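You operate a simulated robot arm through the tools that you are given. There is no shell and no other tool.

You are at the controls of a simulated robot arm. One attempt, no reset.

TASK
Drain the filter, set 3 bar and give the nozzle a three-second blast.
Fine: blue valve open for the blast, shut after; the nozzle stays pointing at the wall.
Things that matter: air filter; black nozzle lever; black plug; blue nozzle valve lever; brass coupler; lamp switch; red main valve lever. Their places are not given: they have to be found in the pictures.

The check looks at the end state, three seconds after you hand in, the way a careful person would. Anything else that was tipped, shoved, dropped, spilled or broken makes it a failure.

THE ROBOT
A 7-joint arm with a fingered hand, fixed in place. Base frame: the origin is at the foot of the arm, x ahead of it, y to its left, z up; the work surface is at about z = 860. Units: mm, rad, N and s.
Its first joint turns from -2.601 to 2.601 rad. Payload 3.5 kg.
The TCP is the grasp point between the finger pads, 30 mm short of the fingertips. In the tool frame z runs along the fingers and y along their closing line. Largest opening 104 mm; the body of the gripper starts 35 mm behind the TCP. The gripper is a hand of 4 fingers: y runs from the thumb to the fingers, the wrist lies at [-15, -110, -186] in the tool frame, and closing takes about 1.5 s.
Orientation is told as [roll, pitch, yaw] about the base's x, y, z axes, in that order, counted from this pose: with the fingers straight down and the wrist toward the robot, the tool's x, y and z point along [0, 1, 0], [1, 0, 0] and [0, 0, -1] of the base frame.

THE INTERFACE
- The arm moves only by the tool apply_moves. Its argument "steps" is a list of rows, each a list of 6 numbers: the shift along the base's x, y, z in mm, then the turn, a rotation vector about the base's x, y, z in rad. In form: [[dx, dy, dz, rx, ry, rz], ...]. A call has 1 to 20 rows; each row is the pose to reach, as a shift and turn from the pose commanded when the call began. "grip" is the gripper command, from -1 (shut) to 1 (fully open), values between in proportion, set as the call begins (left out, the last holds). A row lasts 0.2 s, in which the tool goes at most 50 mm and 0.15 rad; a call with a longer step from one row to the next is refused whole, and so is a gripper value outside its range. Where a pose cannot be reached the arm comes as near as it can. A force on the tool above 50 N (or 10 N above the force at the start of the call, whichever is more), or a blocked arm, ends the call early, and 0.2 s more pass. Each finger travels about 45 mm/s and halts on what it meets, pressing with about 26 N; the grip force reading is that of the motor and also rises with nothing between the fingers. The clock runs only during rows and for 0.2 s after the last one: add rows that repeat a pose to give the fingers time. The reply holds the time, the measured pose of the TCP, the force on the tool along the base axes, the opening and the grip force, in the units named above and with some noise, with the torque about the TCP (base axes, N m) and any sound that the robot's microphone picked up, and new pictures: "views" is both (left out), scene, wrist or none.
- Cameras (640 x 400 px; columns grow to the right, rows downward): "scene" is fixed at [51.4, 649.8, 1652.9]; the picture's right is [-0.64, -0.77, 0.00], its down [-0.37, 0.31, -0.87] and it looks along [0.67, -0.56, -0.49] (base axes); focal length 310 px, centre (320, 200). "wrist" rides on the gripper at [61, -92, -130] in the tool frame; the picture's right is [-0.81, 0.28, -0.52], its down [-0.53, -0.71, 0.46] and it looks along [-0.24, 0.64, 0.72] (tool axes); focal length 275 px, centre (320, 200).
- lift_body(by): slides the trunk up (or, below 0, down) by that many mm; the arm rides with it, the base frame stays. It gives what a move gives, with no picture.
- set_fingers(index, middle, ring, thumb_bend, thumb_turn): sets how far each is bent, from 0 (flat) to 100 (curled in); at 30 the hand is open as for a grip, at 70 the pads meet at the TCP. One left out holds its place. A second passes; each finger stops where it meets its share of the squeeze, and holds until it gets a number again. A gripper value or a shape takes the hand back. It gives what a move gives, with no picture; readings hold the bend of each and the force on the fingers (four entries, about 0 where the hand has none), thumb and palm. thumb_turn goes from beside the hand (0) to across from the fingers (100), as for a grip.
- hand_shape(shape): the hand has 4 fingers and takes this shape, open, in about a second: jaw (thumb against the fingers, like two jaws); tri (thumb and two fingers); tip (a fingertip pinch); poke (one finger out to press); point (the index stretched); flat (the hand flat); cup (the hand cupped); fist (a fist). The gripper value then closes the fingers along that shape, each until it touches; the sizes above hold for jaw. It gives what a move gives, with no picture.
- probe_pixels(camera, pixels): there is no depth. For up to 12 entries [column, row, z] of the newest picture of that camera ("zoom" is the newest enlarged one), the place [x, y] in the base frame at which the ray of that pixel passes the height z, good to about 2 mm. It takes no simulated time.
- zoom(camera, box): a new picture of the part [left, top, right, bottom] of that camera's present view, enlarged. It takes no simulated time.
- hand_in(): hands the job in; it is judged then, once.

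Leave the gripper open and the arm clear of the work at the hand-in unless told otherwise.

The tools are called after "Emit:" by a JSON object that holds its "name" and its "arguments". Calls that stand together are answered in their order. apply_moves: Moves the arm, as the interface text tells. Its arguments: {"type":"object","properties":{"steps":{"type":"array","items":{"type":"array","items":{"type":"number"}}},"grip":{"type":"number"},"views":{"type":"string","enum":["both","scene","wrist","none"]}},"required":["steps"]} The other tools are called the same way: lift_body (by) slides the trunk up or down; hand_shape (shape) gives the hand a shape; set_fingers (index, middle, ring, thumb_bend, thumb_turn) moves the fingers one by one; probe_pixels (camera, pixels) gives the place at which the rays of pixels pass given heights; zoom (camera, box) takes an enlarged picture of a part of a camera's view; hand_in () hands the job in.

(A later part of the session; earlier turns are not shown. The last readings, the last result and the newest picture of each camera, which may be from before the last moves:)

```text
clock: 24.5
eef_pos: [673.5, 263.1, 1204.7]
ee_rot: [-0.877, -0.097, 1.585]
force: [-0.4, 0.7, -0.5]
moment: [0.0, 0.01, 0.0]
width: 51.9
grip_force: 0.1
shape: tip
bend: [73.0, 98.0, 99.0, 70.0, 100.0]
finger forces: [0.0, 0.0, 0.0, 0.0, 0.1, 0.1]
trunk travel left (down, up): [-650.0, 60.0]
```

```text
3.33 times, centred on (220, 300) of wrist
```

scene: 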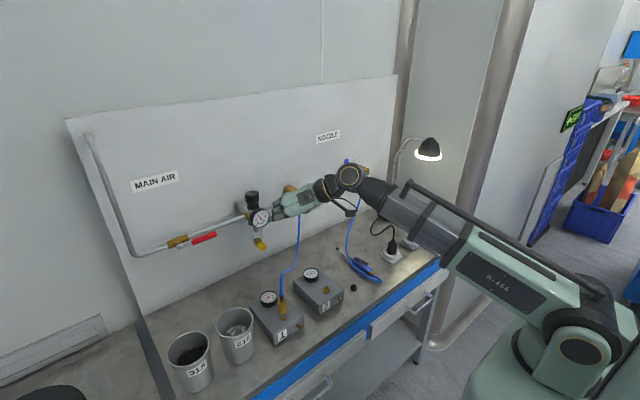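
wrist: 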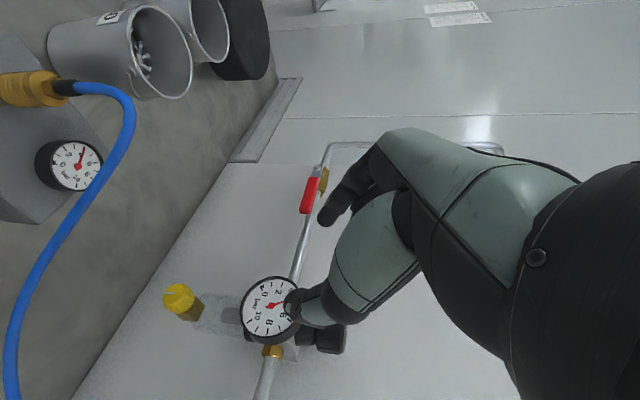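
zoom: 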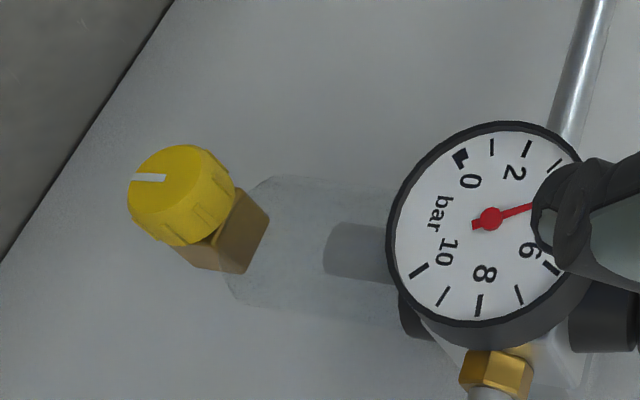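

Emit:
{"name": "zoom", "arguments": {"camera": "scene", "box": [235, 222, 283, 252]}}

Emit:
{"name": "zoom", "arguments": {"camera": "wrist", "box": [148, 275, 212, 325]}}

```text
13.33 times, centred on (259, 237) of scene
```

zoom: 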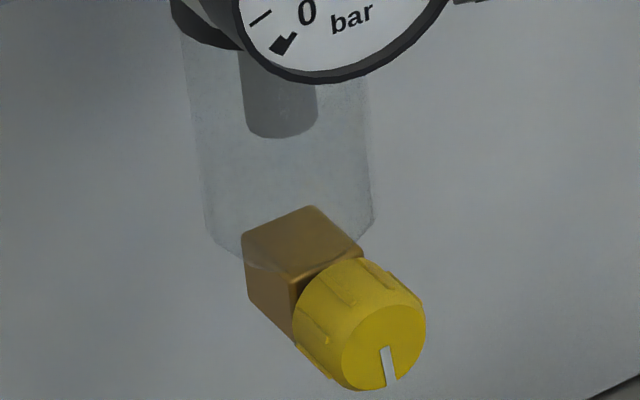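

```text
8.00 times, centred on (180, 300) of wrist
```

zoom: 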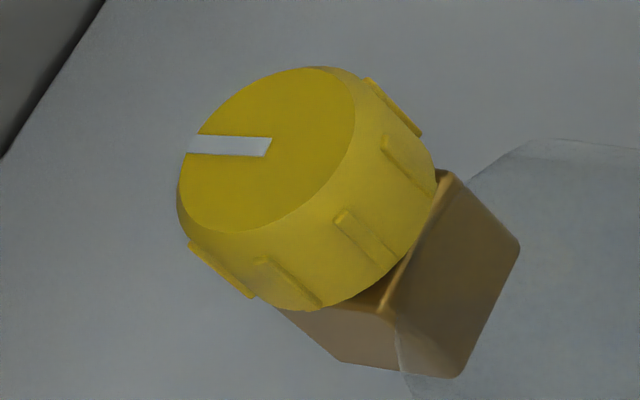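

The bowl is empty and there's no spray, but the slot looks a few degrees short of its original position. I'll grip the knob again and snug it shut properly.

Emit:
{"name": "apply_moves", "arguments": {"steps": [[0, 0, -40, 0, 0, 0], [15, 1, -80, 0, 0, 0], [38, 2, -116, 0, 0, 0], [69, 2, -141, 0, 0, 0], [95, 2, -163, 0, 0, 0], [115, 2, -180, 0, 0, 0], [115, 2, -180, 0, 0, 0]], "views": "wrist"}}

Emit:
{"name": "apply_moves", "arguments": {"steps": [[0, 0, 0, 0, 0, 0], [0, 0, 0, 0, 0, 0], [0, 0, 0, 0, 0, 0], [0, 0, 0, 0, 0, 0], [0, 0, 0, 0, 0, 0], [0, 0, 0, 0, 0, 0]], "grip": -1, "views": "wrist"}}

```text
clock: 26.1
eef_pos: [788.9, 269.1, 1024.4]
ee_rot: [-0.876, -0.097, 1.585]
force: [-0.4, -0.3, 0.0]
moment: [0.0, 0.0, -0.01]
width: 51.7
grip_force: 0.0
shape: tip
bend: [73.0, 98.0, 99.0, 70.0, 100.0]
finger forces: [0.0, 0.1, 0.1, 0.1, 0.1, 0.0]
trunk travel left (down, up): [-650.0, 60.0]
```

wrist: 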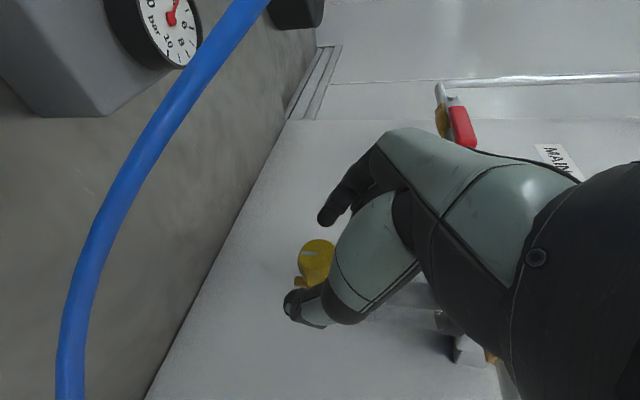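

```text
clock: 27.5
eef_pos: [788.8, 268.6, 1022.6]
ee_rot: [-0.877, -0.096, 1.587]
force: [1.9, -0.4, -4.6]
moment: [-0.06, 0.07, -0.04]
width: 22.0
grip_force: 25.8
shape: tip
bend: [73.0, 100.0, 100.0, 74.0, 100.0]
finger forces: [22.6, 0.0, 0.1, 0.1, 23.5, 0.0]
trunk travel left (down, up): [-650.0, 60.0]
```

wrist: 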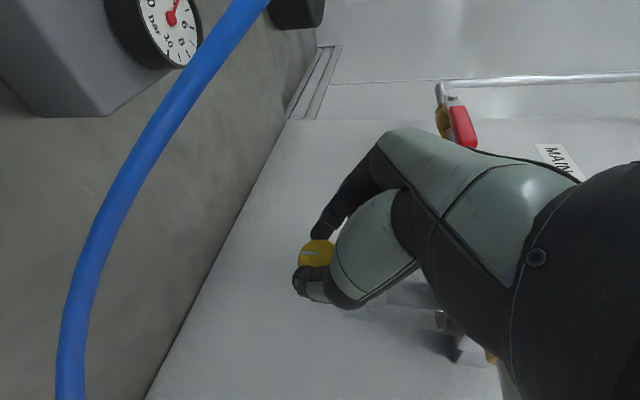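

It's gripped well. Now I'll turn it 0.25 rad clockwise about the knob's axis.

Emit:
{"name": "apply_moves", "arguments": {"steps": [[0, -0.8, -0.1, 0.07, 0, 0], [0, -1.6, -0.2, 0.14, 0, 0], [0, -2.4, -0.3, 0.2, 0, 0], [0, -3, -0.4, 0.25, 0, 0], [0, -3, -0.4, 0.25, 0, 0]], "views": "wrist"}}

Emit:
{"name": "apply_moves", "arguments": {"steps": [[0, 0, 0, 0, 0, 0], [0, 0, 0, 0, 0, 0], [0, 0, 0, 0, 0, 0], [0, 0, 0, 0, 0, 0], [0, 0, 0, 0, 0, 0]], "grip": 0.0, "views": "none"}}

Emit:
{"name": "apply_moves", "arguments": {"steps": [[-20, 0, 17, 0, 0, 0], [-46, 0, 39, 0, 0, 0], [-77, 0, 64, 0, 0, 0], [-100, 0, 100, 0, 0, 0], [-115, 0, 140, 0, 0, 0], [-115, 0, 180, 0, 0, 0]]}}

Emit:
{"name": "zoom", "arguments": {"camera": "scene", "box": [235, 222, 283, 252]}}

```text
clock: 28.7
eef_pos: [788.1, 266.0, 1022.2]
ee_rot: [-0.881, -0.347, 1.586]
force: [-9.6, -5.4, -7.5]
moment: [-0.39, 0.27, -0.23]
width: 22.6
grip_force: 26.0
shape: tip
bend: [73.0, 100.0, 100.0, 74.0, 100.0]
finger forces: [23.8, 0.1, 0.0, 0.0, 29.6, 0.0]
trunk travel left (down, up): [-650.0, 60.0]
```

wrist: 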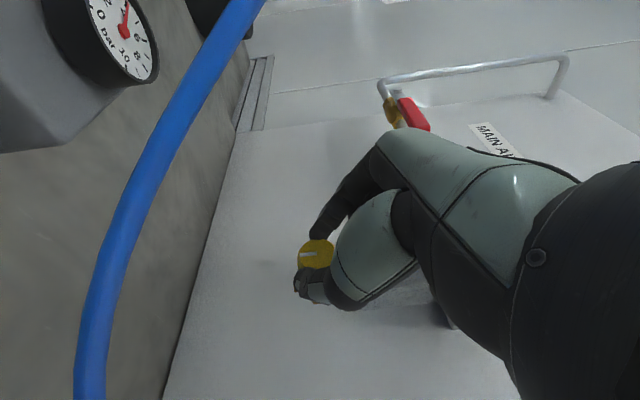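

```text
clock: 29.9
eef_pos: [789.3, 266.2, 1024.4]
ee_rot: [-0.88, -0.348, 1.588]
force: [0.1, -0.1, 0.5]
moment: [-0.01, -0.02, 0.02]
width: 51.8
grip_force: 0.2
shape: tip
bend: [73.0, 98.0, 99.0, 70.0, 100.0]
finger forces: [0.0, 0.1, 0.1, 0.0, 0.1, 0.0]
trunk travel left (down, up): [-650.0, 60.0]
```

```text
clock: 31.3
eef_pos: [676.3, 265.8, 1202.9]
ee_rot: [-0.88, -0.348, 1.586]
force: [-0.1, 0.2, 0.1]
moment: [0.02, 0.0, -0.01]
width: 51.8
grip_force: 0.1
shape: tip
bend: [73.0, 98.0, 99.0, 70.0, 100.0]
finger forces: [0.0, 0.0, 0.0, 0.0, 0.0, 0.0]
trunk travel left (down, up): [-650.0, 60.0]
```

scene: 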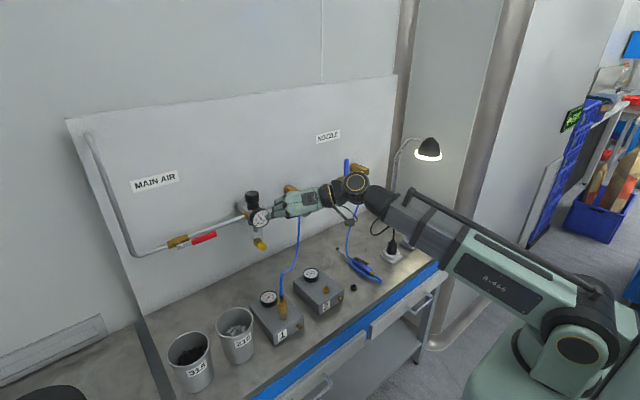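
wrist: 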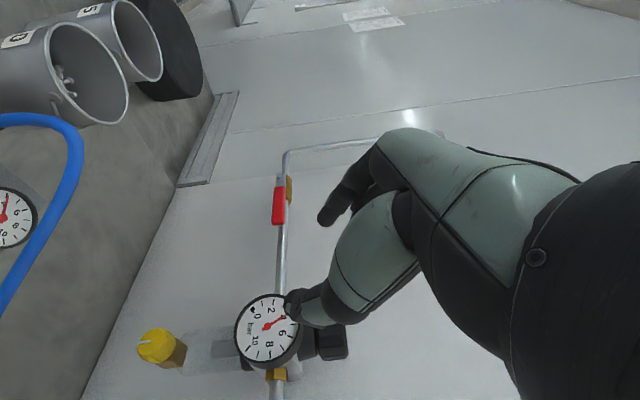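

```text
13.33 times, centred on (259, 237) of scene
```

zoom: 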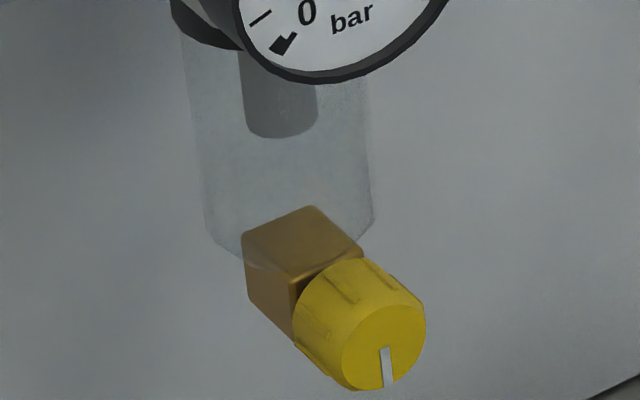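

The slot is back exactly where it started and the bowl is empty, so the drain is done. Next is the regulator knob at about (845, 270, 1198). I'll raise the hand and bring the tool back to pointing straight down, in stages.

Emit:
{"name": "apply_moves", "arguments": {"steps": [[0, 0, 40, -0.116, 0, 0], [0, 0, 80, -0.232, 0, 0], [0, 0, 120, -0.348, 0, 0], [0, 0, 130, -0.348, 0, 0]], "grip": 0.5, "views": "none"}}

Emit:
{"name": "apply_moves", "arguments": {"steps": [[0, 0, 10, 0, 0.145, 0], [0, 0, 20, 0, 0.29, 0], [0, 0, 30, 0, 0.435, 0], [0, 0, 40, 0, 0.58, 0], [0, 0, 40, 0, 0.725, 0], [0, 0, 40, 0, 0.87, 0], [0, 0, 40, 0, 0.87, 0]], "views": "none"}}

Emit:
{"name": "apply_moves", "arguments": {"steps": [[10, 0, 0, 0, 0, -0.14], [20, 0, 0, 0, 0, -0.28], [30, 0, 0, 0, 0, -0.42], [40, 0, 0, 0, 0, -0.56], [50, 0, 0, 0, 0, -0.7], [60, 0, 0, 0, 0, -0.84], [70, 0, 0, 0, 0, -0.98], [80, 0, 0, 0, 0, -1.12], [90, 0, 0, 0, 0, -1.26], [90, 0, 0, 0, 0, -1.26]]}}

```text
clock: 32.3
eef_pos: [677.1, 263.4, 1333.0]
ee_rot: [-0.875, 0.003, 1.585]
force: [1.0, 0.3, -0.6]
moment: [-0.01, 0.02, -0.01]
width: 77.9
grip_force: 0.0
shape: tip
bend: [28.0, 98.0, 99.0, 54.0, 99.0]
finger forces: [0.0, 0.0, 0.0, 0.0, 0.0, 0.0]
trunk travel left (down, up): [-650.0, 60.0]
```

```text
clock: 33.9
eef_pos: [674.7, 266.2, 1374.3]
ee_rot: [-0.003, -0.011, 1.58]
force: [-0.3, 0.4, -0.1]
moment: [0.0, 0.01, 0.0]
width: 77.9
grip_force: 0.1
shape: tip
bend: [28.0, 98.0, 99.0, 54.0, 99.0]
finger forces: [0.1, 0.0, 0.1, 0.0, 0.0, 0.0]
trunk travel left (down, up): [-650.0, 60.0]
```

```text
clock: 36.1
eef_pos: [768.7, 223.2, 1377.9]
ee_rot: [0.159, -0.04, 0.453]
force: [0.5, 0.7, -0.7]
moment: [0.0, 0.01, -0.01]
width: 77.7
grip_force: 0.2
shape: tip
bend: [28.0, 98.0, 99.0, 54.0, 99.0]
finger forces: [0.0, 0.0, 0.0, 0.0, 0.1, 0.0]
out of reach, approached as far as the arm can: row 7, 8, 9, 10
trunk travel left (down, up): [-650.0, 60.0]
```

scene: 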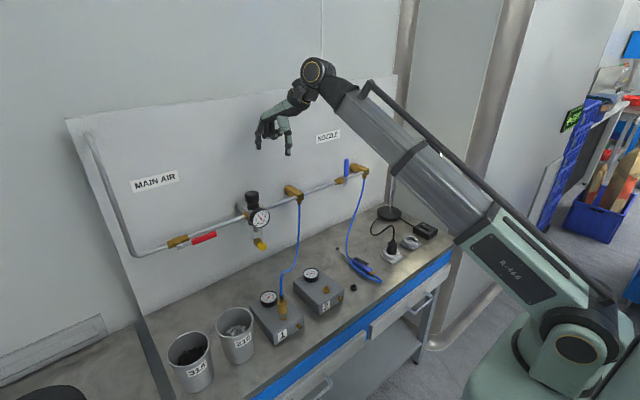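
wrist: 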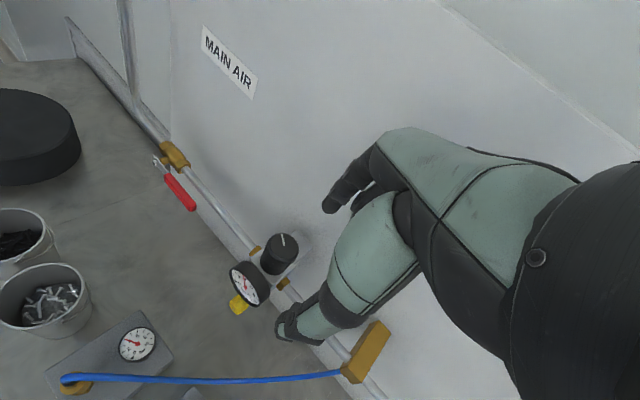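

The arm was at its reach limit that high up. I'll raise the trunk a little so the shoulder is higher, then come lower over the knob.

Emit:
{"name": "lift_body", "arguments": {"by": 60}}

Emit:
{"name": "apply_moves", "arguments": {"steps": [[0, 0, -40, -0.04, -0.01, -0.02], [0, 5, -80, -0.08, -0.02, -0.05], [0, 10, -120, -0.12, -0.03, -0.1], [20, 30, -140, -0.16, -0.034, -0.15], [40, 40, -150, -0.16, -0.034, -0.15], [40, 40, -150, -0.16, -0.034, -0.15]]}}

```text
clock: 37.1
eef_pos: [768.6, 222.8, 1438.8]
ee_rot: [0.158, -0.042, 0.456]
force: [0.9, 0.2, 0.5]
moment: [-0.01, -0.01, 0.02]
width: 77.9
grip_force: 0.0
shape: tip
bend: [28.0, 98.0, 99.0, 54.0, 99.0]
finger forces: [0.0, 0.0, 0.0, 0.0, 0.1, 0.1]
trunk travel left (down, up): [-710.0, 0.0]
```

```text
clock: 38.5
eef_pos: [818.3, 213.8, 1282.9]
ee_rot: [0.184, -0.044, 0.373]
force: [-0.8, -0.2, -0.2]
moment: [0.02, 0.01, 0.02]
width: 77.8
grip_force: 0.2
shape: tip
bend: [28.0, 98.0, 99.0, 54.0, 99.0]
finger forces: [0.1, 0.0, 0.0, 0.0, 0.0, 0.0]
out of reach, approached as far as the arm can: row 1, 2, 3, 4, 5, 6
trunk travel left (down, up): [-710.0, 0.0]
```

scene: 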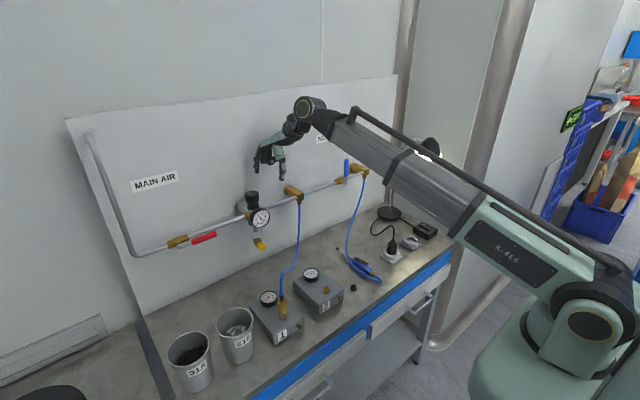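
wrist: 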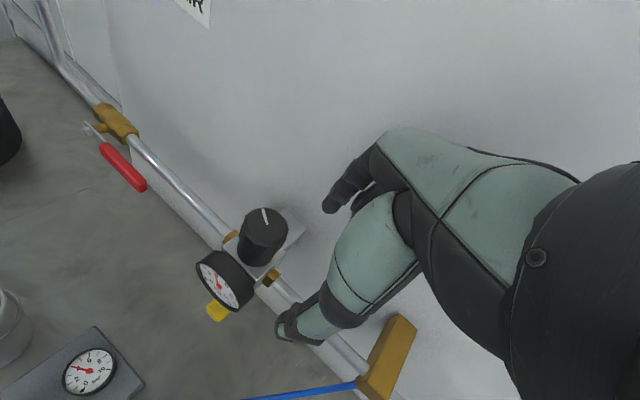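

The smaller yaw seems to be at a joint limit in this arm configuration. A yaw around 0.9 rad was reachable, so I'll level the hand and use that.

Emit:
{"name": "apply_moves", "arguments": {"steps": [[-5, 5, 0, -0.04, 0, 0.1], [-10, 10, 0, -0.08, -0.01, 0.2], [-10, 20, 0, -0.12, -0.02, 0.3], [-5, 30, 0, -0.16, -0.026, 0.4], [0, 40, 0, -0.187, -0.026, 0.53], [10, 50, 0, -0.187, -0.026, 0.53], [10, 50, 0, -0.187, -0.026, 0.53]]}}

```text
clock: 40.1
eef_pos: [830.8, 261.0, 1282.9]
ee_rot: [0.02, 0.046, 0.907]
force: [0.9, -0.6, -0.5]
moment: [0.01, -0.02, -0.03]
width: 77.7
grip_force: 0.2
shape: tip
bend: [28.0, 98.0, 99.0, 54.0, 99.0]
finger forces: [0.0, 0.0, 0.0, 0.0, 0.0, 0.1]
trunk travel left (down, up): [-710.0, 0.0]
```

scene: 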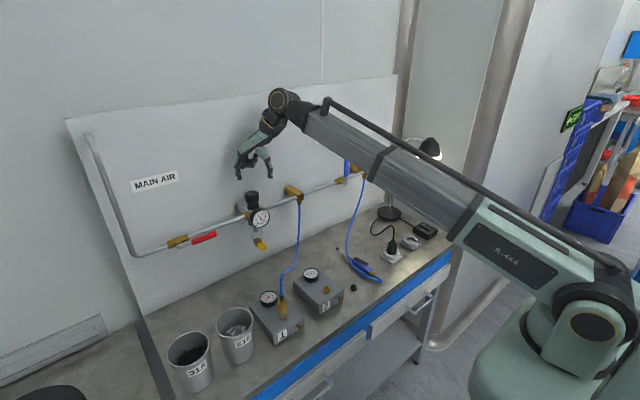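
wrist: 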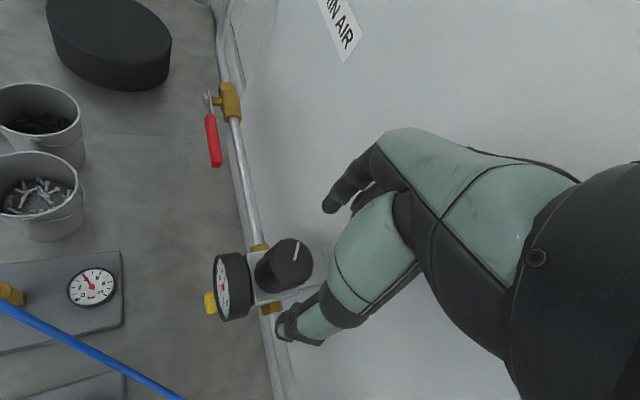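

Reached. The knob is in view at wrist (290,262). I'll zoom and triangulate its top.

Emit:
{"name": "zoom", "arguments": {"camera": "wrist", "box": [200, 220, 340, 330]}}

Emit:
{"name": "zoom", "arguments": {"camera": "scene", "box": [220, 140, 290, 230]}}

Emit:
{"name": "probe_pixels", "arguments": {"camera": "wrist", "pixels": [[290, 258, 1190], [290, 258, 1200], [290, 258, 1210]]}}

Emit:
{"name": "probe_pixels", "arguments": {"camera": "scene", "pixels": [[251.7, 193.9, 1190], [251.7, 193.9, 1195], [251.7, 193.9, 1200], [251.7, 193.9, 1205]]}}

```text
3.64 times, centred on (270, 275) of wrist
```

zoom: 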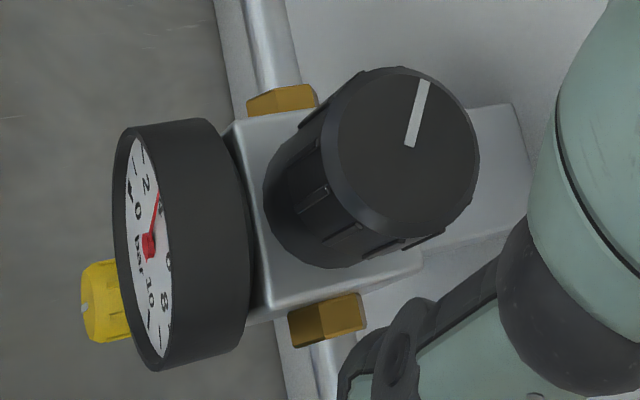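

```text
4.44 times, centred on (255, 185) of scene
```

zoom: 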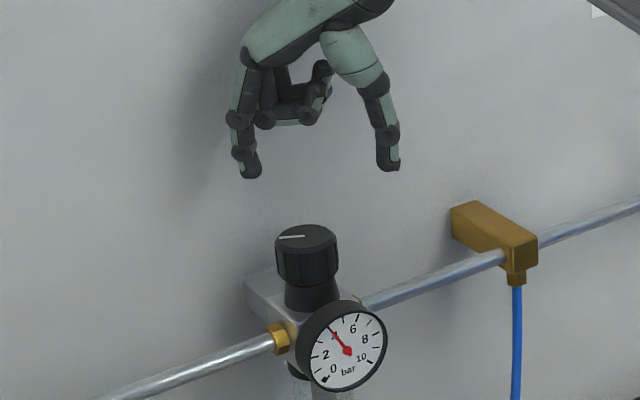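

```text
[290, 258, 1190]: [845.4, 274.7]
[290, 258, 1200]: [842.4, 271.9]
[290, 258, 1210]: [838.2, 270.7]
```

```text
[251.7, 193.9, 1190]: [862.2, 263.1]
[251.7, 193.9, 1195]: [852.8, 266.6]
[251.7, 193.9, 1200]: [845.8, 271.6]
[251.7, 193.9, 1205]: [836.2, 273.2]
```

The knob axis is about (845, 270) with its top at 1200. I'll centre above it, level the hand, and check before descending.

Emit:
{"name": "apply_moves", "arguments": {"steps": [[7, 4, -10, 0.012, -0.022, 0], [14, 9, -25, 0.024, -0.044, 0], [14, 9, -25, 0.024, -0.044, 0]]}}

Emit:
{"name": "zoom", "arguments": {"camera": "wrist", "box": [220, 150, 420, 350]}}

Emit:
{"name": "zoom", "arguments": {"camera": "scene", "box": [220, 140, 290, 230]}}

```text
clock: 40.9
eef_pos: [844.9, 272.3, 1258.3]
ee_rot: [0.0, 0.0, 0.903]
force: [0.6, 0.4, 0.5]
moment: [-0.02, 0.0, 0.0]
width: 77.7
grip_force: 0.0
shape: tip
bend: [28.0, 98.0, 99.0, 54.0, 99.0]
finger forces: [0.1, 0.1, 0.1, 0.0, 0.1, 0.1]
trunk travel left (down, up): [-710.0, 0.0]
```

scene: 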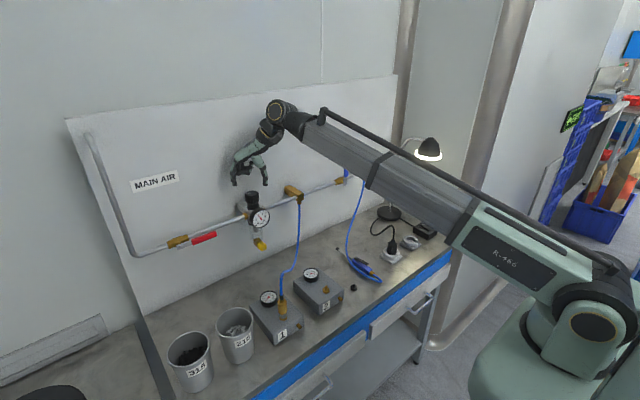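
wrist: 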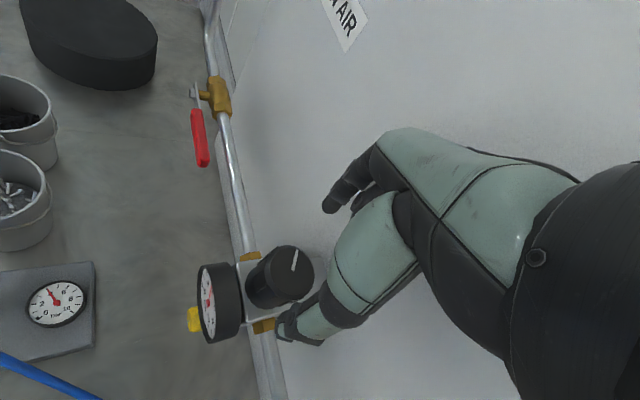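

```text
2.00 times, centred on (320, 250) of wrist
```

zoom: 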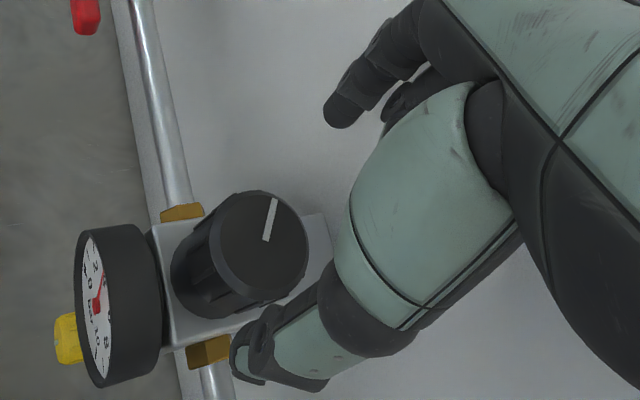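

```text
4.44 times, centred on (255, 185) of scene
```

zoom: 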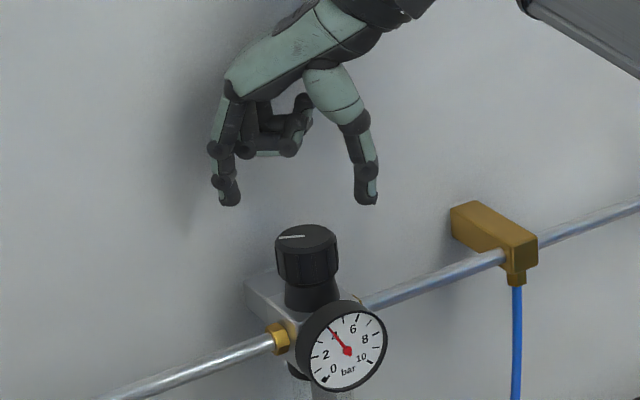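

Aligned: the expected TCP projection (290,270) falls on the knob's centre. I'll descend to z≈1200 so the tips reach about 1170.

Emit:
{"name": "apply_moves", "arguments": {"steps": [[0, -1, -20, 0, 0, 0], [0, -1, -40, 0, 0, 0], [0, -1, -57, 0, 0, 0], [0, -1, -57, 0, 0, 0]]}}

Emit:
{"name": "zoom", "arguments": {"camera": "scene", "box": [220, 150, 290, 230]}}

Emit:
{"name": "zoom", "arguments": {"camera": "wrist", "box": [220, 150, 420, 350]}}

```text
clock: 41.9
eef_pos: [844.7, 271.6, 1201.9]
ee_rot: [0.0, 0.002, 0.905]
force: [-0.2, -0.9, 0.2]
moment: [-0.02, 0.03, 0.0]
width: 77.9
grip_force: 0.0
shape: tip
bend: [28.0, 98.0, 99.0, 54.0, 99.0]
finger forces: [0.0, 0.0, 0.0, 0.0, 0.1, 0.0]
trunk travel left (down, up): [-710.0, 0.0]
```

scene: 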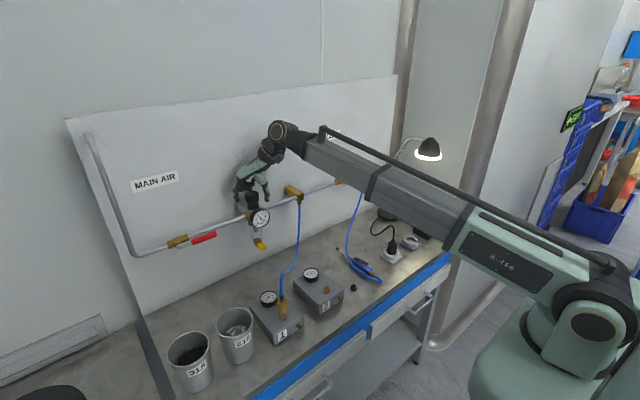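
wrist: 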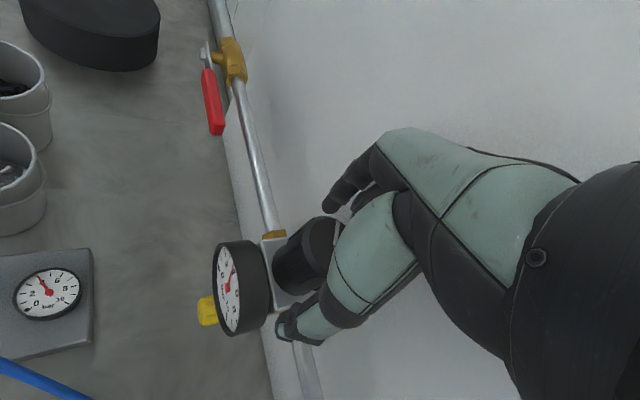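

```text
5.00 times, centred on (255, 190) of scene
```

zoom: 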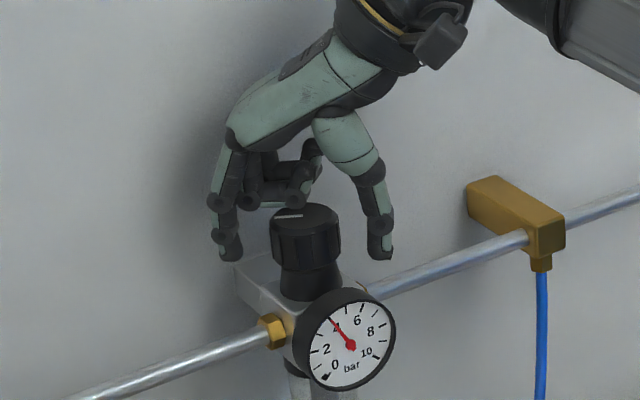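

```text
2.00 times, centred on (320, 250) of wrist
```

zoom: 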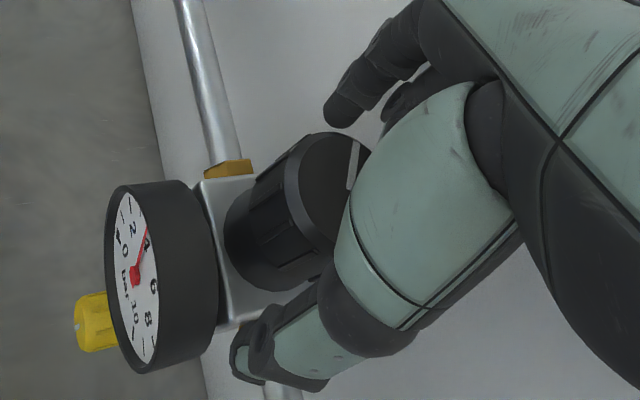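

The index finger and thumb straddle the knob. I'll close on it.

Emit:
{"name": "apply_moves", "arguments": {"steps": [[0, 0, 0, 0, 0, 0], [0, 0, 0, 0, 0, 0], [0, 0, 0, 0, 0, 0], [0, 0, 0, 0, 0, 0], [0, 0, 0, 0, 0, 0], [0, 0, 0, 0, 0, 0]], "grip": -1, "views": "wrist"}}

Emit:
{"name": "zoom", "arguments": {"camera": "scene", "box": [220, 150, 290, 230]}}

```text
clock: 43.3
eef_pos: [843.3, 271.8, 1202.0]
ee_rot: [0.001, 0.002, 0.904]
force: [-1.4, -0.3, -2.1]
moment: [0.02, 0.01, 0.0]
width: 35.9
grip_force: 26.0
shape: tip
bend: [73.0, 100.0, 100.0, 73.0, 100.0]
finger forces: [23.1, 0.1, 0.1, 0.0, 23.6, 0.1]
trunk travel left (down, up): [-710.0, 0.0]
```

wrist: 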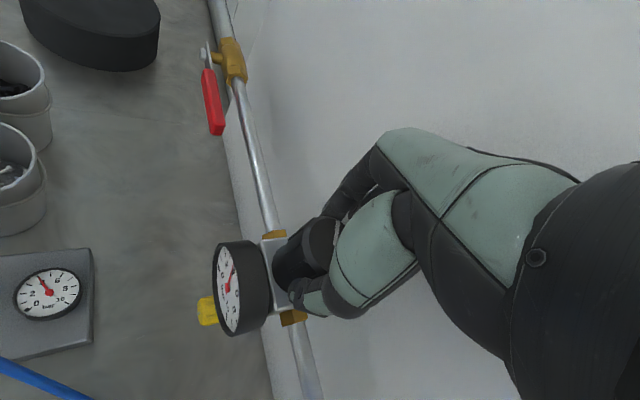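

```text
5.00 times, centred on (255, 190) of scene
```

zoom: 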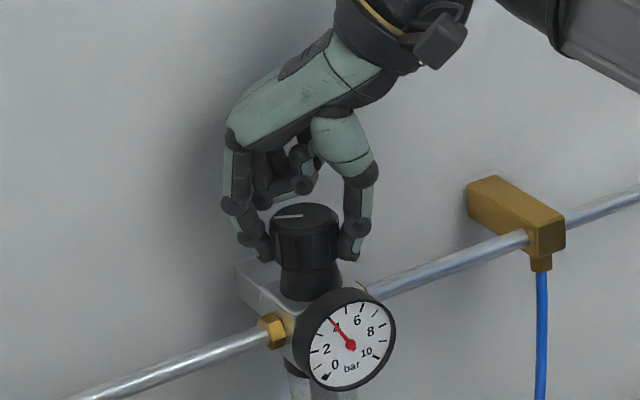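

It's gripped. I'll turn +0.3 rad about z (counter-clockwise from above) and read the gauge.

Emit:
{"name": "apply_moves", "arguments": {"steps": [[0, 0, 0, 0, 0, 0.1], [0, 0, 0, 0, 0, 0.2], [0, 0, 0, 0, 0, 0.3], [0, 0, 0, 0, 0, 0.3]], "views": "wrist"}}

Emit:
{"name": "zoom", "arguments": {"camera": "scene", "box": [220, 150, 290, 230]}}

Emit:
{"name": "zoom", "arguments": {"camera": "scene", "box": [243, 202, 279, 232]}}

```text
clock: 44.3
eef_pos: [844.1, 270.4, 1201.1]
ee_rot: [0.0, 0.0, 1.206]
force: [-0.5, 1.0, 0.6]
moment: [0.02, -0.03, -0.03]
width: 35.8
grip_force: 26.0
shape: tip
bend: [73.0, 100.0, 100.0, 73.0, 100.0]
finger forces: [24.8, 0.0, 0.1, 0.1, 23.4, 0.0]
trunk travel left (down, up): [-710.0, 0.0]
```

wrist: 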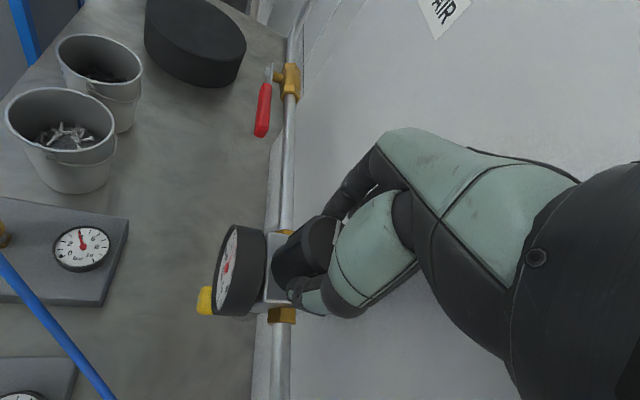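

```text
5.00 times, centred on (255, 190) of scene
```

zoom: 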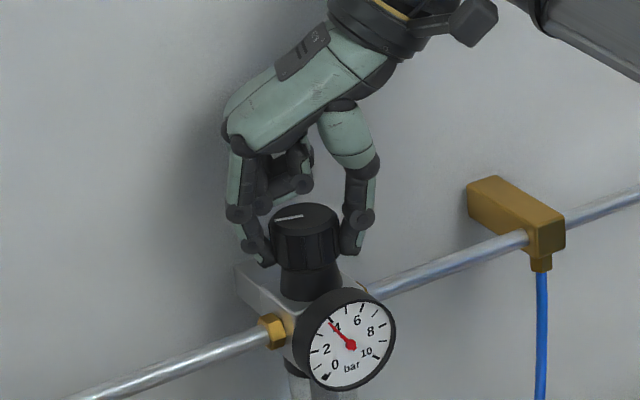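

```text
13.33 times, centred on (261, 217) of scene
```

zoom: 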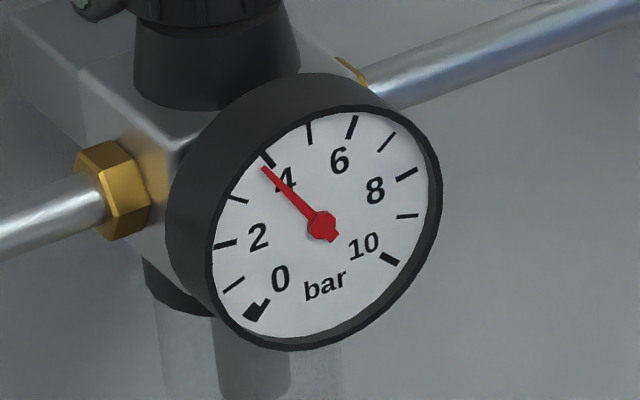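

The needle moved only slightly below 4. I'll turn another 0.3 rad in the same direction.

Emit:
{"name": "apply_moves", "arguments": {"steps": [[0, 0, 0, 0, 0, 0.1], [0, 0, 0, 0, 0, 0.2], [0, 0, 0, 0, 0, 0.3], [0, 0, 0, 0, 0, 0.3], [0, 0, 0, 0, 0, 0.3]], "views": "wrist"}}

Emit:
{"name": "zoom", "arguments": {"camera": "scene", "box": [220, 150, 290, 230]}}

Emit:
{"name": "zoom", "arguments": {"camera": "scene", "box": [243, 202, 279, 232]}}

```text
clock: 45.5
eef_pos: [844.1, 270.8, 1200.7]
ee_rot: [0.0, 0.0, 1.504]
force: [0.2, 1.3, -0.3]
moment: [0.04, 0.01, -0.05]
width: 35.9
grip_force: 25.6
shape: tip
bend: [73.0, 100.0, 100.0, 73.0, 100.0]
finger forces: [24.4, 0.1, 0.1, 0.0, 23.4, 0.0]
trunk travel left (down, up): [-710.0, 0.0]
```

wrist: 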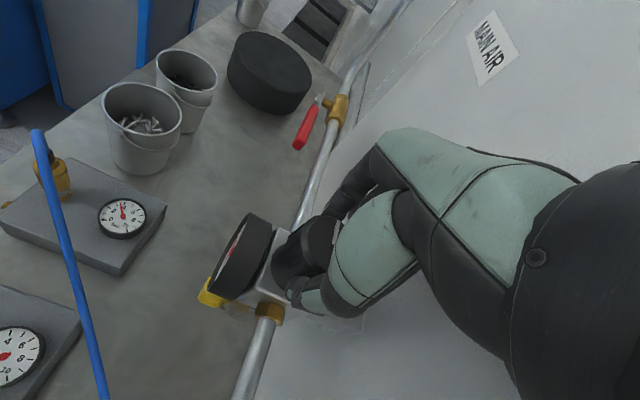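

```text
5.00 times, centred on (255, 190) of scene
```

zoom: 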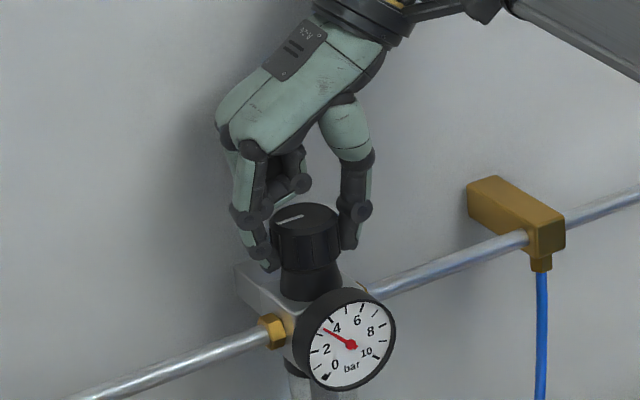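

```text
13.33 times, centred on (261, 217) of scene
```

zoom: 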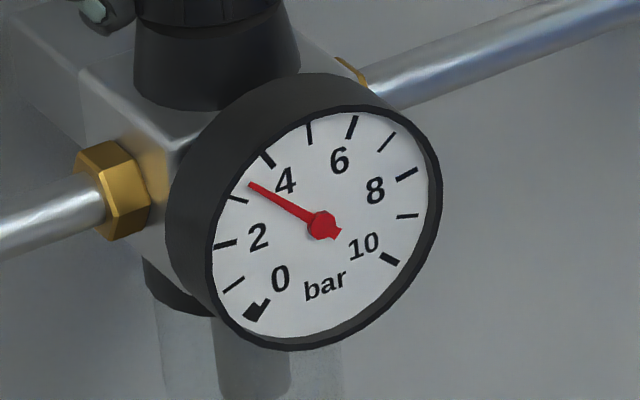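

The needle is now about 3.4. I'll wait briefly to see whether it's still settling.

Emit:
{"name": "apply_moves", "arguments": {"steps": [[0, 0, 0, 0, 0, 0], [0, 0, 0, 0, 0, 0], [0, 0, 0, 0, 0, 0], [0, 0, 0, 0, 0, 0]], "views": "none"}}

Emit:
{"name": "zoom", "arguments": {"camera": "scene", "box": [243, 202, 279, 232]}}

```text
clock: 46.5
eef_pos: [844.4, 271.5, 1202.6]
ee_rot: [-0.001, 0.001, 1.506]
force: [-0.4, 1.1, 0.2]
moment: [0.01, 0.05, 0.0]
width: 35.9
grip_force: 26.1
shape: tip
bend: [73.0, 100.0, 100.0, 73.0, 100.0]
finger forces: [24.4, 0.0, 0.0, 0.0, 23.6, 0.1]
trunk travel left (down, up): [-710.0, 0.0]
```

```text
13.33 times, centred on (261, 217) of scene
```

zoom: 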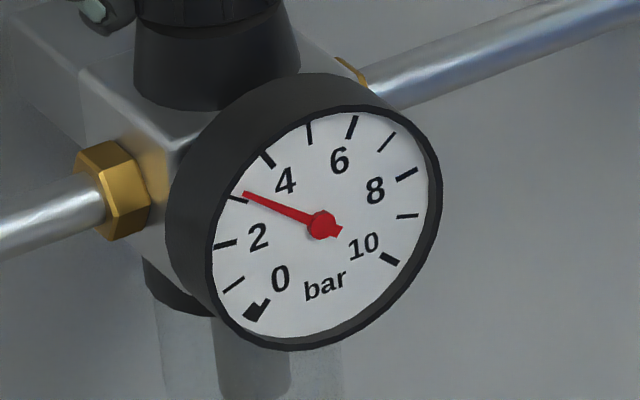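

It's still settling, now around 3.1. I'll wait more.

Emit:
{"name": "apply_moves", "arguments": {"steps": [[0, 0, 0, 0, 0, 0], [0, 0, 0, 0, 0, 0], [0, 0, 0, 0, 0, 0], [0, 0, 0, 0, 0, 0], [0, 0, 0, 0, 0, 0], [0, 0, 0, 0, 0, 0], [0, 0, 0, 0, 0, 0], [0, 0, 0, 0, 0, 0], [0, 0, 0, 0, 0, 0], [0, 0, 0, 0, 0, 0], [0, 0, 0, 0, 0, 0], [0, 0, 0, 0, 0, 0]], "views": "none"}}

Emit:
{"name": "zoom", "arguments": {"camera": "scene", "box": [243, 202, 279, 232]}}

```text
clock: 49.1
eef_pos: [844.4, 270.4, 1201.5]
ee_rot: [-0.001, 0.0, 1.507]
force: [-1.6, 0.7, -0.7]
moment: [-0.01, 0.01, 0.02]
width: 35.8
grip_force: 26.2
shape: tip
bend: [73.0, 100.0, 100.0, 73.0, 100.0]
finger forces: [24.3, 0.0, 0.0, 0.1, 23.6, 0.1]
trunk travel left (down, up): [-710.0, 0.0]
```

```text
13.33 times, centred on (261, 217) of scene
```

zoom: 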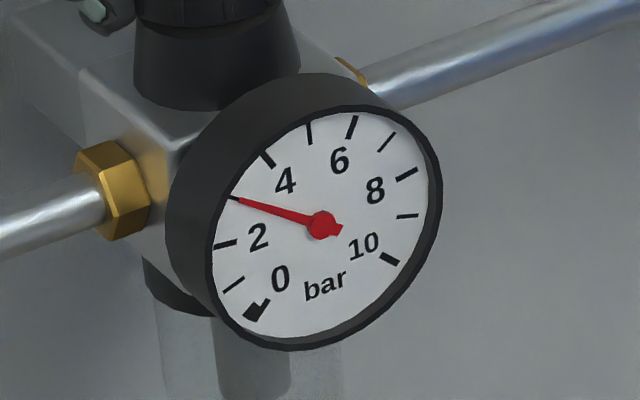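

It's almost exactly on the 3 tick. I'll check that it's stable.

Emit:
{"name": "apply_moves", "arguments": {"steps": [[0, 0, 0, 0, 0, 0], [0, 0, 0, 0, 0, 0], [0, 0, 0, 0, 0, 0], [0, 0, 0, 0, 0, 0], [0, 0, 0, 0, 0, 0], [0, 0, 0, 0, 0, 0], [0, 0, 0, 0, 0, 0], [0, 0, 0, 0, 0, 0], [0, 0, 0, 0, 0, 0], [0, 0, 0, 0, 0, 0], [0, 0, 0, 0, 0, 0], [0, 0, 0, 0, 0, 0]], "views": "none"}}

Emit:
{"name": "zoom", "arguments": {"camera": "scene", "box": [249, 206, 273, 226]}}

```text
clock: 51.7
eef_pos: [844.8, 269.8, 1201.8]
ee_rot: [0.0, 0.001, 1.506]
force: [-1.1, -0.1, -0.1]
moment: [-0.01, 0.01, -0.02]
width: 35.7
grip_force: 25.9
shape: tip
bend: [73.0, 100.0, 100.0, 73.0, 100.0]
finger forces: [24.4, 0.0, 0.0, 0.0, 23.6, 0.0]
trunk travel left (down, up): [-710.0, 0.0]
```

```text
16.00 times, centred on (261, 216) of scene
```

zoom: 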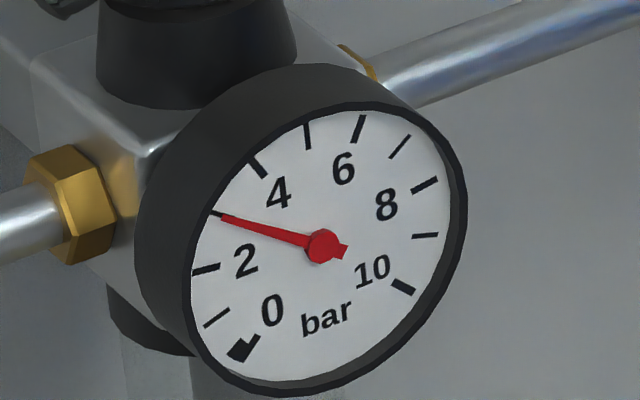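

The needle sits right on 3 bar and is stable. I'll release the knob carefully and lift straight up.

Emit:
{"name": "apply_moves", "arguments": {"steps": [[0, 0, 0, 0, 0, 0], [0, 0, 0, 0, 0, 0], [0, 0, 0, 0, 0, 0], [0, 0, 0, 0, 0, 0], [0, 0, 0, 0, 0, 0], [0, 0, 0, 0, 0, 0]], "grip": 0.5, "views": "wrist"}}

Emit:
{"name": "apply_moves", "arguments": {"steps": [[0, 0, 25, 0, 0, 0], [0, 0, 50, 0, 0, 0], [0, 0, 70, 0, 0, 0], [-40, -10, 80, 0, 0, 0], [-80, -30, 80, 0, 0, 0], [-120, -60, 80, 0, 0, 0], [-140, -100, 80, 0, 0, 0], [-140, -140, 80, 0, 0, 0], [-140, -180, 80, 0, 0, 0], [-140, -220, 80, 0, 0, 0]]}}

Emit:
{"name": "zoom", "arguments": {"camera": "scene", "box": [235, 185, 283, 255]}}

```text
clock: 53.1
eef_pos: [843.3, 270.8, 1202.0]
ee_rot: [0.0, -0.001, 1.504]
force: [-0.3, 0.3, 0.6]
moment: [0.01, 0.0, 0.02]
width: 77.7
grip_force: 0.0
shape: tip
bend: [28.0, 98.0, 99.0, 54.0, 99.0]
finger forces: [0.0, 0.0, 0.0, 0.1, 0.0, 0.0]
trunk travel left (down, up): [-710.0, 0.0]
```

wrist: 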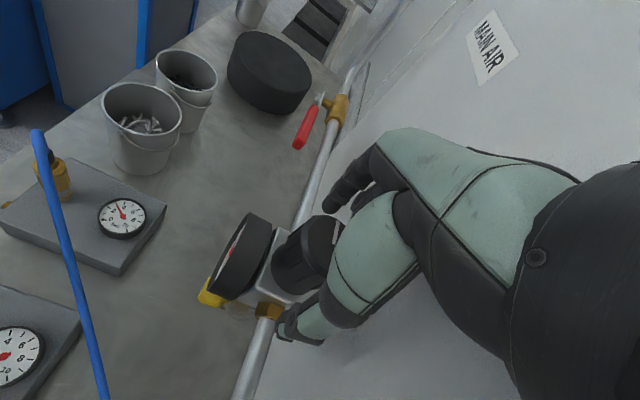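

```text
clock: 55.0
eef_pos: [708.9, 116.3, 1281.2]
ee_rot: [-0.002, -0.001, 1.497]
force: [22.2, -6.6, 10.7]
moment: [-0.1, 3.84, 2.63]
width: 78.0
grip_force: 0.0
shape: tip
bend: [28.0, 98.0, 99.0, 54.0, 99.0]
finger forces: [0.0, 0.1, 0.0, 0.0, 0.0, 0.0]
trunk travel left (down, up): [-710.0, 0.0]
stopped in row 9: the force on the tool passed its limit at 84 N (the readings are from after the stop); the commanded pose is now the measured one
```

scene: 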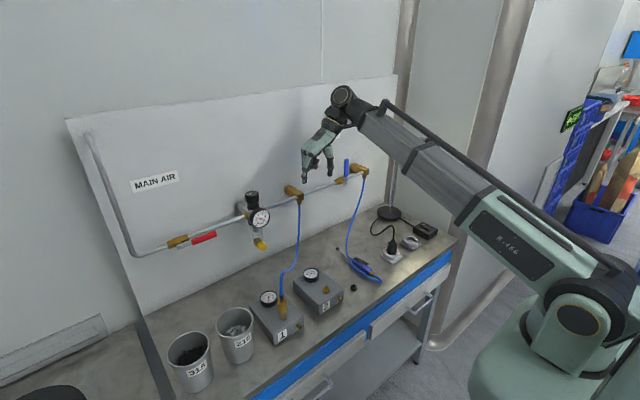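
wrist: 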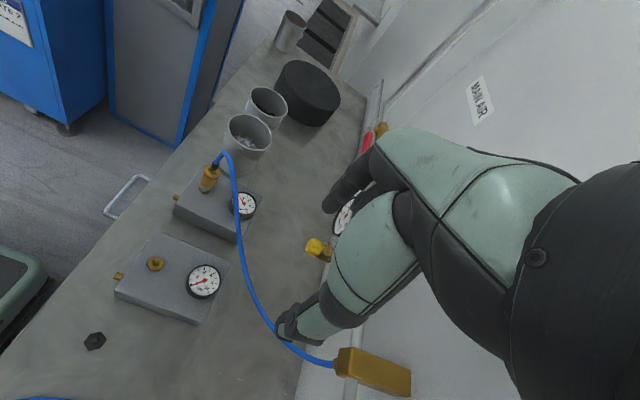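

```text
5.71 times, centred on (259, 220) of scene
```

zoom: 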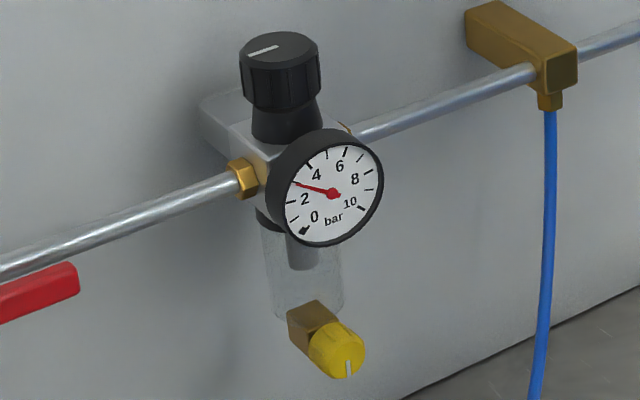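

The gauge is still on 3 and the drain is shut. The stop looks like the hand's side folding against my own forearm, since nothing in the workspace is near there. I'll unwind the yaw.

Emit:
{"name": "apply_moves", "arguments": {"steps": [[0, 5, 0, 0, 0, -0.1], [0, 5, 0, 0, 0, -0.2], [0, 5, 0, 0, 0, -0.32], [0, 5, 0, 0, 0, -0.44], [0, 5, 0, 0, 0, -0.56], [0, 5, 0, 0, 0, -0.68], [0, 5, 0, 0, 0, -0.8], [0, 5, 0, 0, 0, -0.8]], "views": "scene"}}

Emit:
{"name": "zoom", "arguments": {"camera": "scene", "box": [300, 130, 400, 210]}}

```text
clock: 55.3
eef_pos: [709.7, 115.8, 1280.6]
ee_rot: [0.002, -0.001, 1.487]
force: [0.7, 0.5, 0.5]
moment: [-0.19, 0.15, 0.06]
width: 77.7
grip_force: 0.2
shape: tip
bend: [28.0, 98.0, 99.0, 54.0, 99.0]
finger forces: [0.0, 0.0, 0.1, 0.0, 0.1, 0.0]
trunk travel left (down, up): [-710.0, 0.0]
stopped in row 1: the force on the tool passed its limit at 71 N (the readings are from after the stop); the commanded pose is now the measured one
```

scene: 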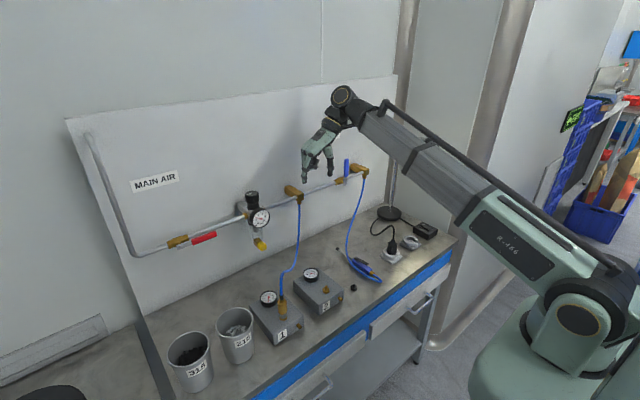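

```text
5.00 times, centred on (350, 170) of scene
```

zoom: 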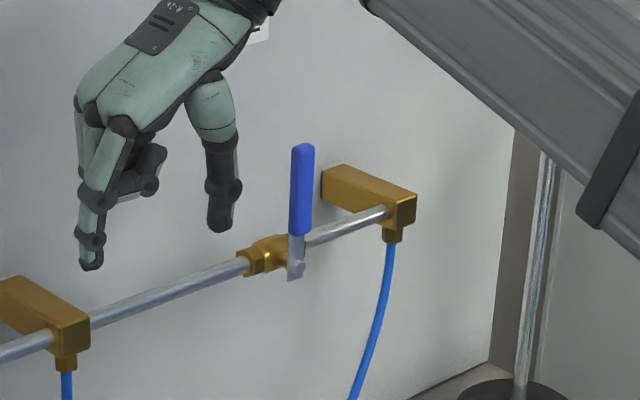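

The contact is nearly relieved. I'll back away the way I came (+y) with small steps.

Emit:
{"name": "apply_moves", "arguments": {"steps": [[0, 5, 0, 0, 0, 0], [0, 12, 0, 0, 0, 0], [0, 25, 0, 0, 0, 0], [5, 40, 0, 0, 0, 0], [10, 55, 0, 0, 0, 0], [15, 70, 0, 0, 0, 0]], "views": "none"}}

Emit:
{"name": "apply_moves", "arguments": {"steps": [[0, 0, 0, 0, 0, -0.1], [0, 0, 0, 0, 0, -0.2], [0, 0, 0, 0, 0, -0.32], [0, 0, 0, 0, 0, -0.44], [0, 0, 0, 0, 0, -0.56], [0, 0, 0, 0, 0, -0.68], [0, 0, 0, 0, 0, -0.8], [0, 0, 0, 0, 0, -0.8]], "views": "scene"}}

```text
clock: 56.7
eef_pos: [723.8, 186.7, 1281.5]
ee_rot: [-0.002, 0.0, 1.488]
force: [0.3, 0.4, -0.5]
moment: [0.02, -0.02, 0.0]
width: 77.6
grip_force: 0.1
shape: tip
bend: [28.0, 98.0, 99.0, 54.0, 99.0]
finger forces: [0.0, 0.0, 0.0, 0.0, 0.0, 0.1]
trunk travel left (down, up): [-710.0, 0.0]
```

```text
clock: 58.5
eef_pos: [723.0, 185.5, 1281.8]
ee_rot: [-0.001, 0.0, 0.687]
force: [0.1, 0.5, 0.4]
moment: [0.03, 0.05, -0.03]
width: 77.8
grip_force: 0.1
shape: tip
bend: [28.0, 98.0, 99.0, 54.0, 99.0]
finger forces: [0.0, 0.1, 0.0, 0.0, 0.1, 0.1]
trunk travel left (down, up): [-710.0, 0.0]
```

scene: 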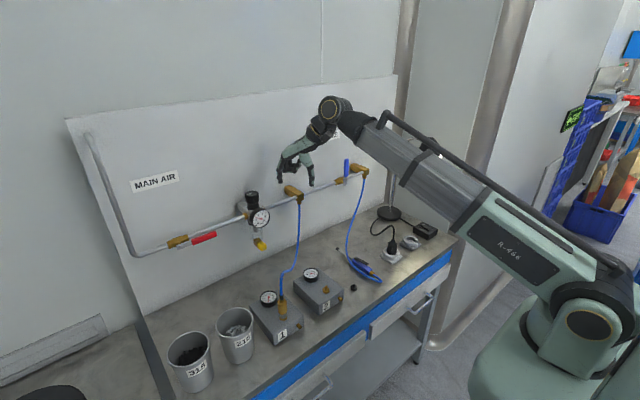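

Free again. Next is the blue valve lever at about (835, −138), spanning z 1111 to 1205. I'll move to the −y side, well clear of the wall, while unwinding the yaw to 0.

Emit:
{"name": "apply_moves", "arguments": {"steps": [[-10, -40, 0, 0, 0, -0.08], [-20, -80, 0, 0, 0, -0.16], [-30, -120, 0, 0, 0, -0.25], [-40, -160, 0, 0, 0, -0.33], [-50, -200, 0, 0, 0, -0.42], [-60, -240, 0, 0, 0, -0.5], [-70, -280, 0, 0, 0, -0.6], [-75, -320, 0, 0, 0, -0.687], [-75, -325, 0, 0, 0, -0.687]]}}

```text
clock: 60.5
eef_pos: [641.0, -157.1, 1279.4]
ee_rot: [0.043, -0.02, 0.032]
force: [0.2, -0.7, 0.1]
moment: [-0.02, 0.03, 0.01]
width: 77.7
grip_force: 0.1
shape: tip
bend: [28.0, 98.0, 99.0, 54.0, 99.0]
finger forces: [0.0, 0.1, 0.1, 0.0, 0.0, 0.0]
out of reach, approached as far as the arm can: row 3, 4, 5, 6, 7, 8, 9
trunk travel left (down, up): [-710.0, 0.0]
```

scene: 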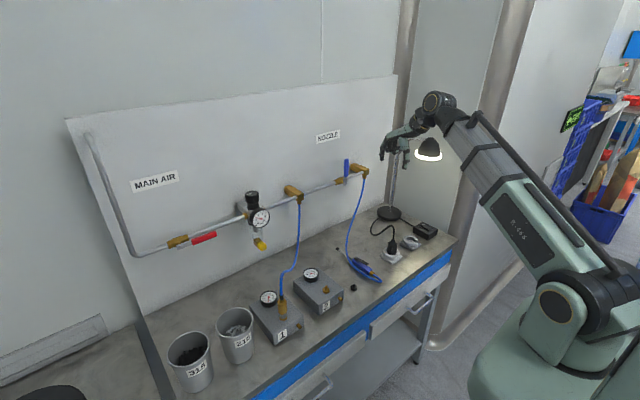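
wrist: 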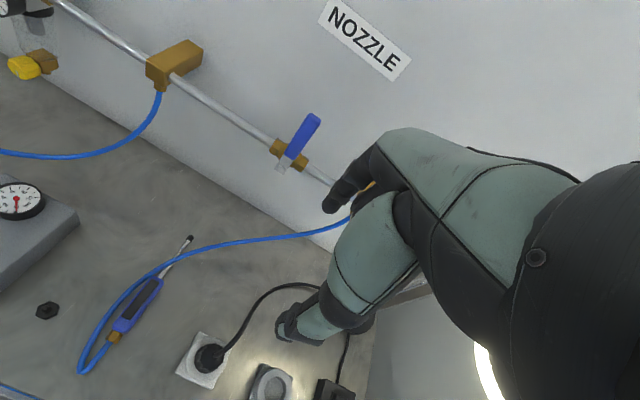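

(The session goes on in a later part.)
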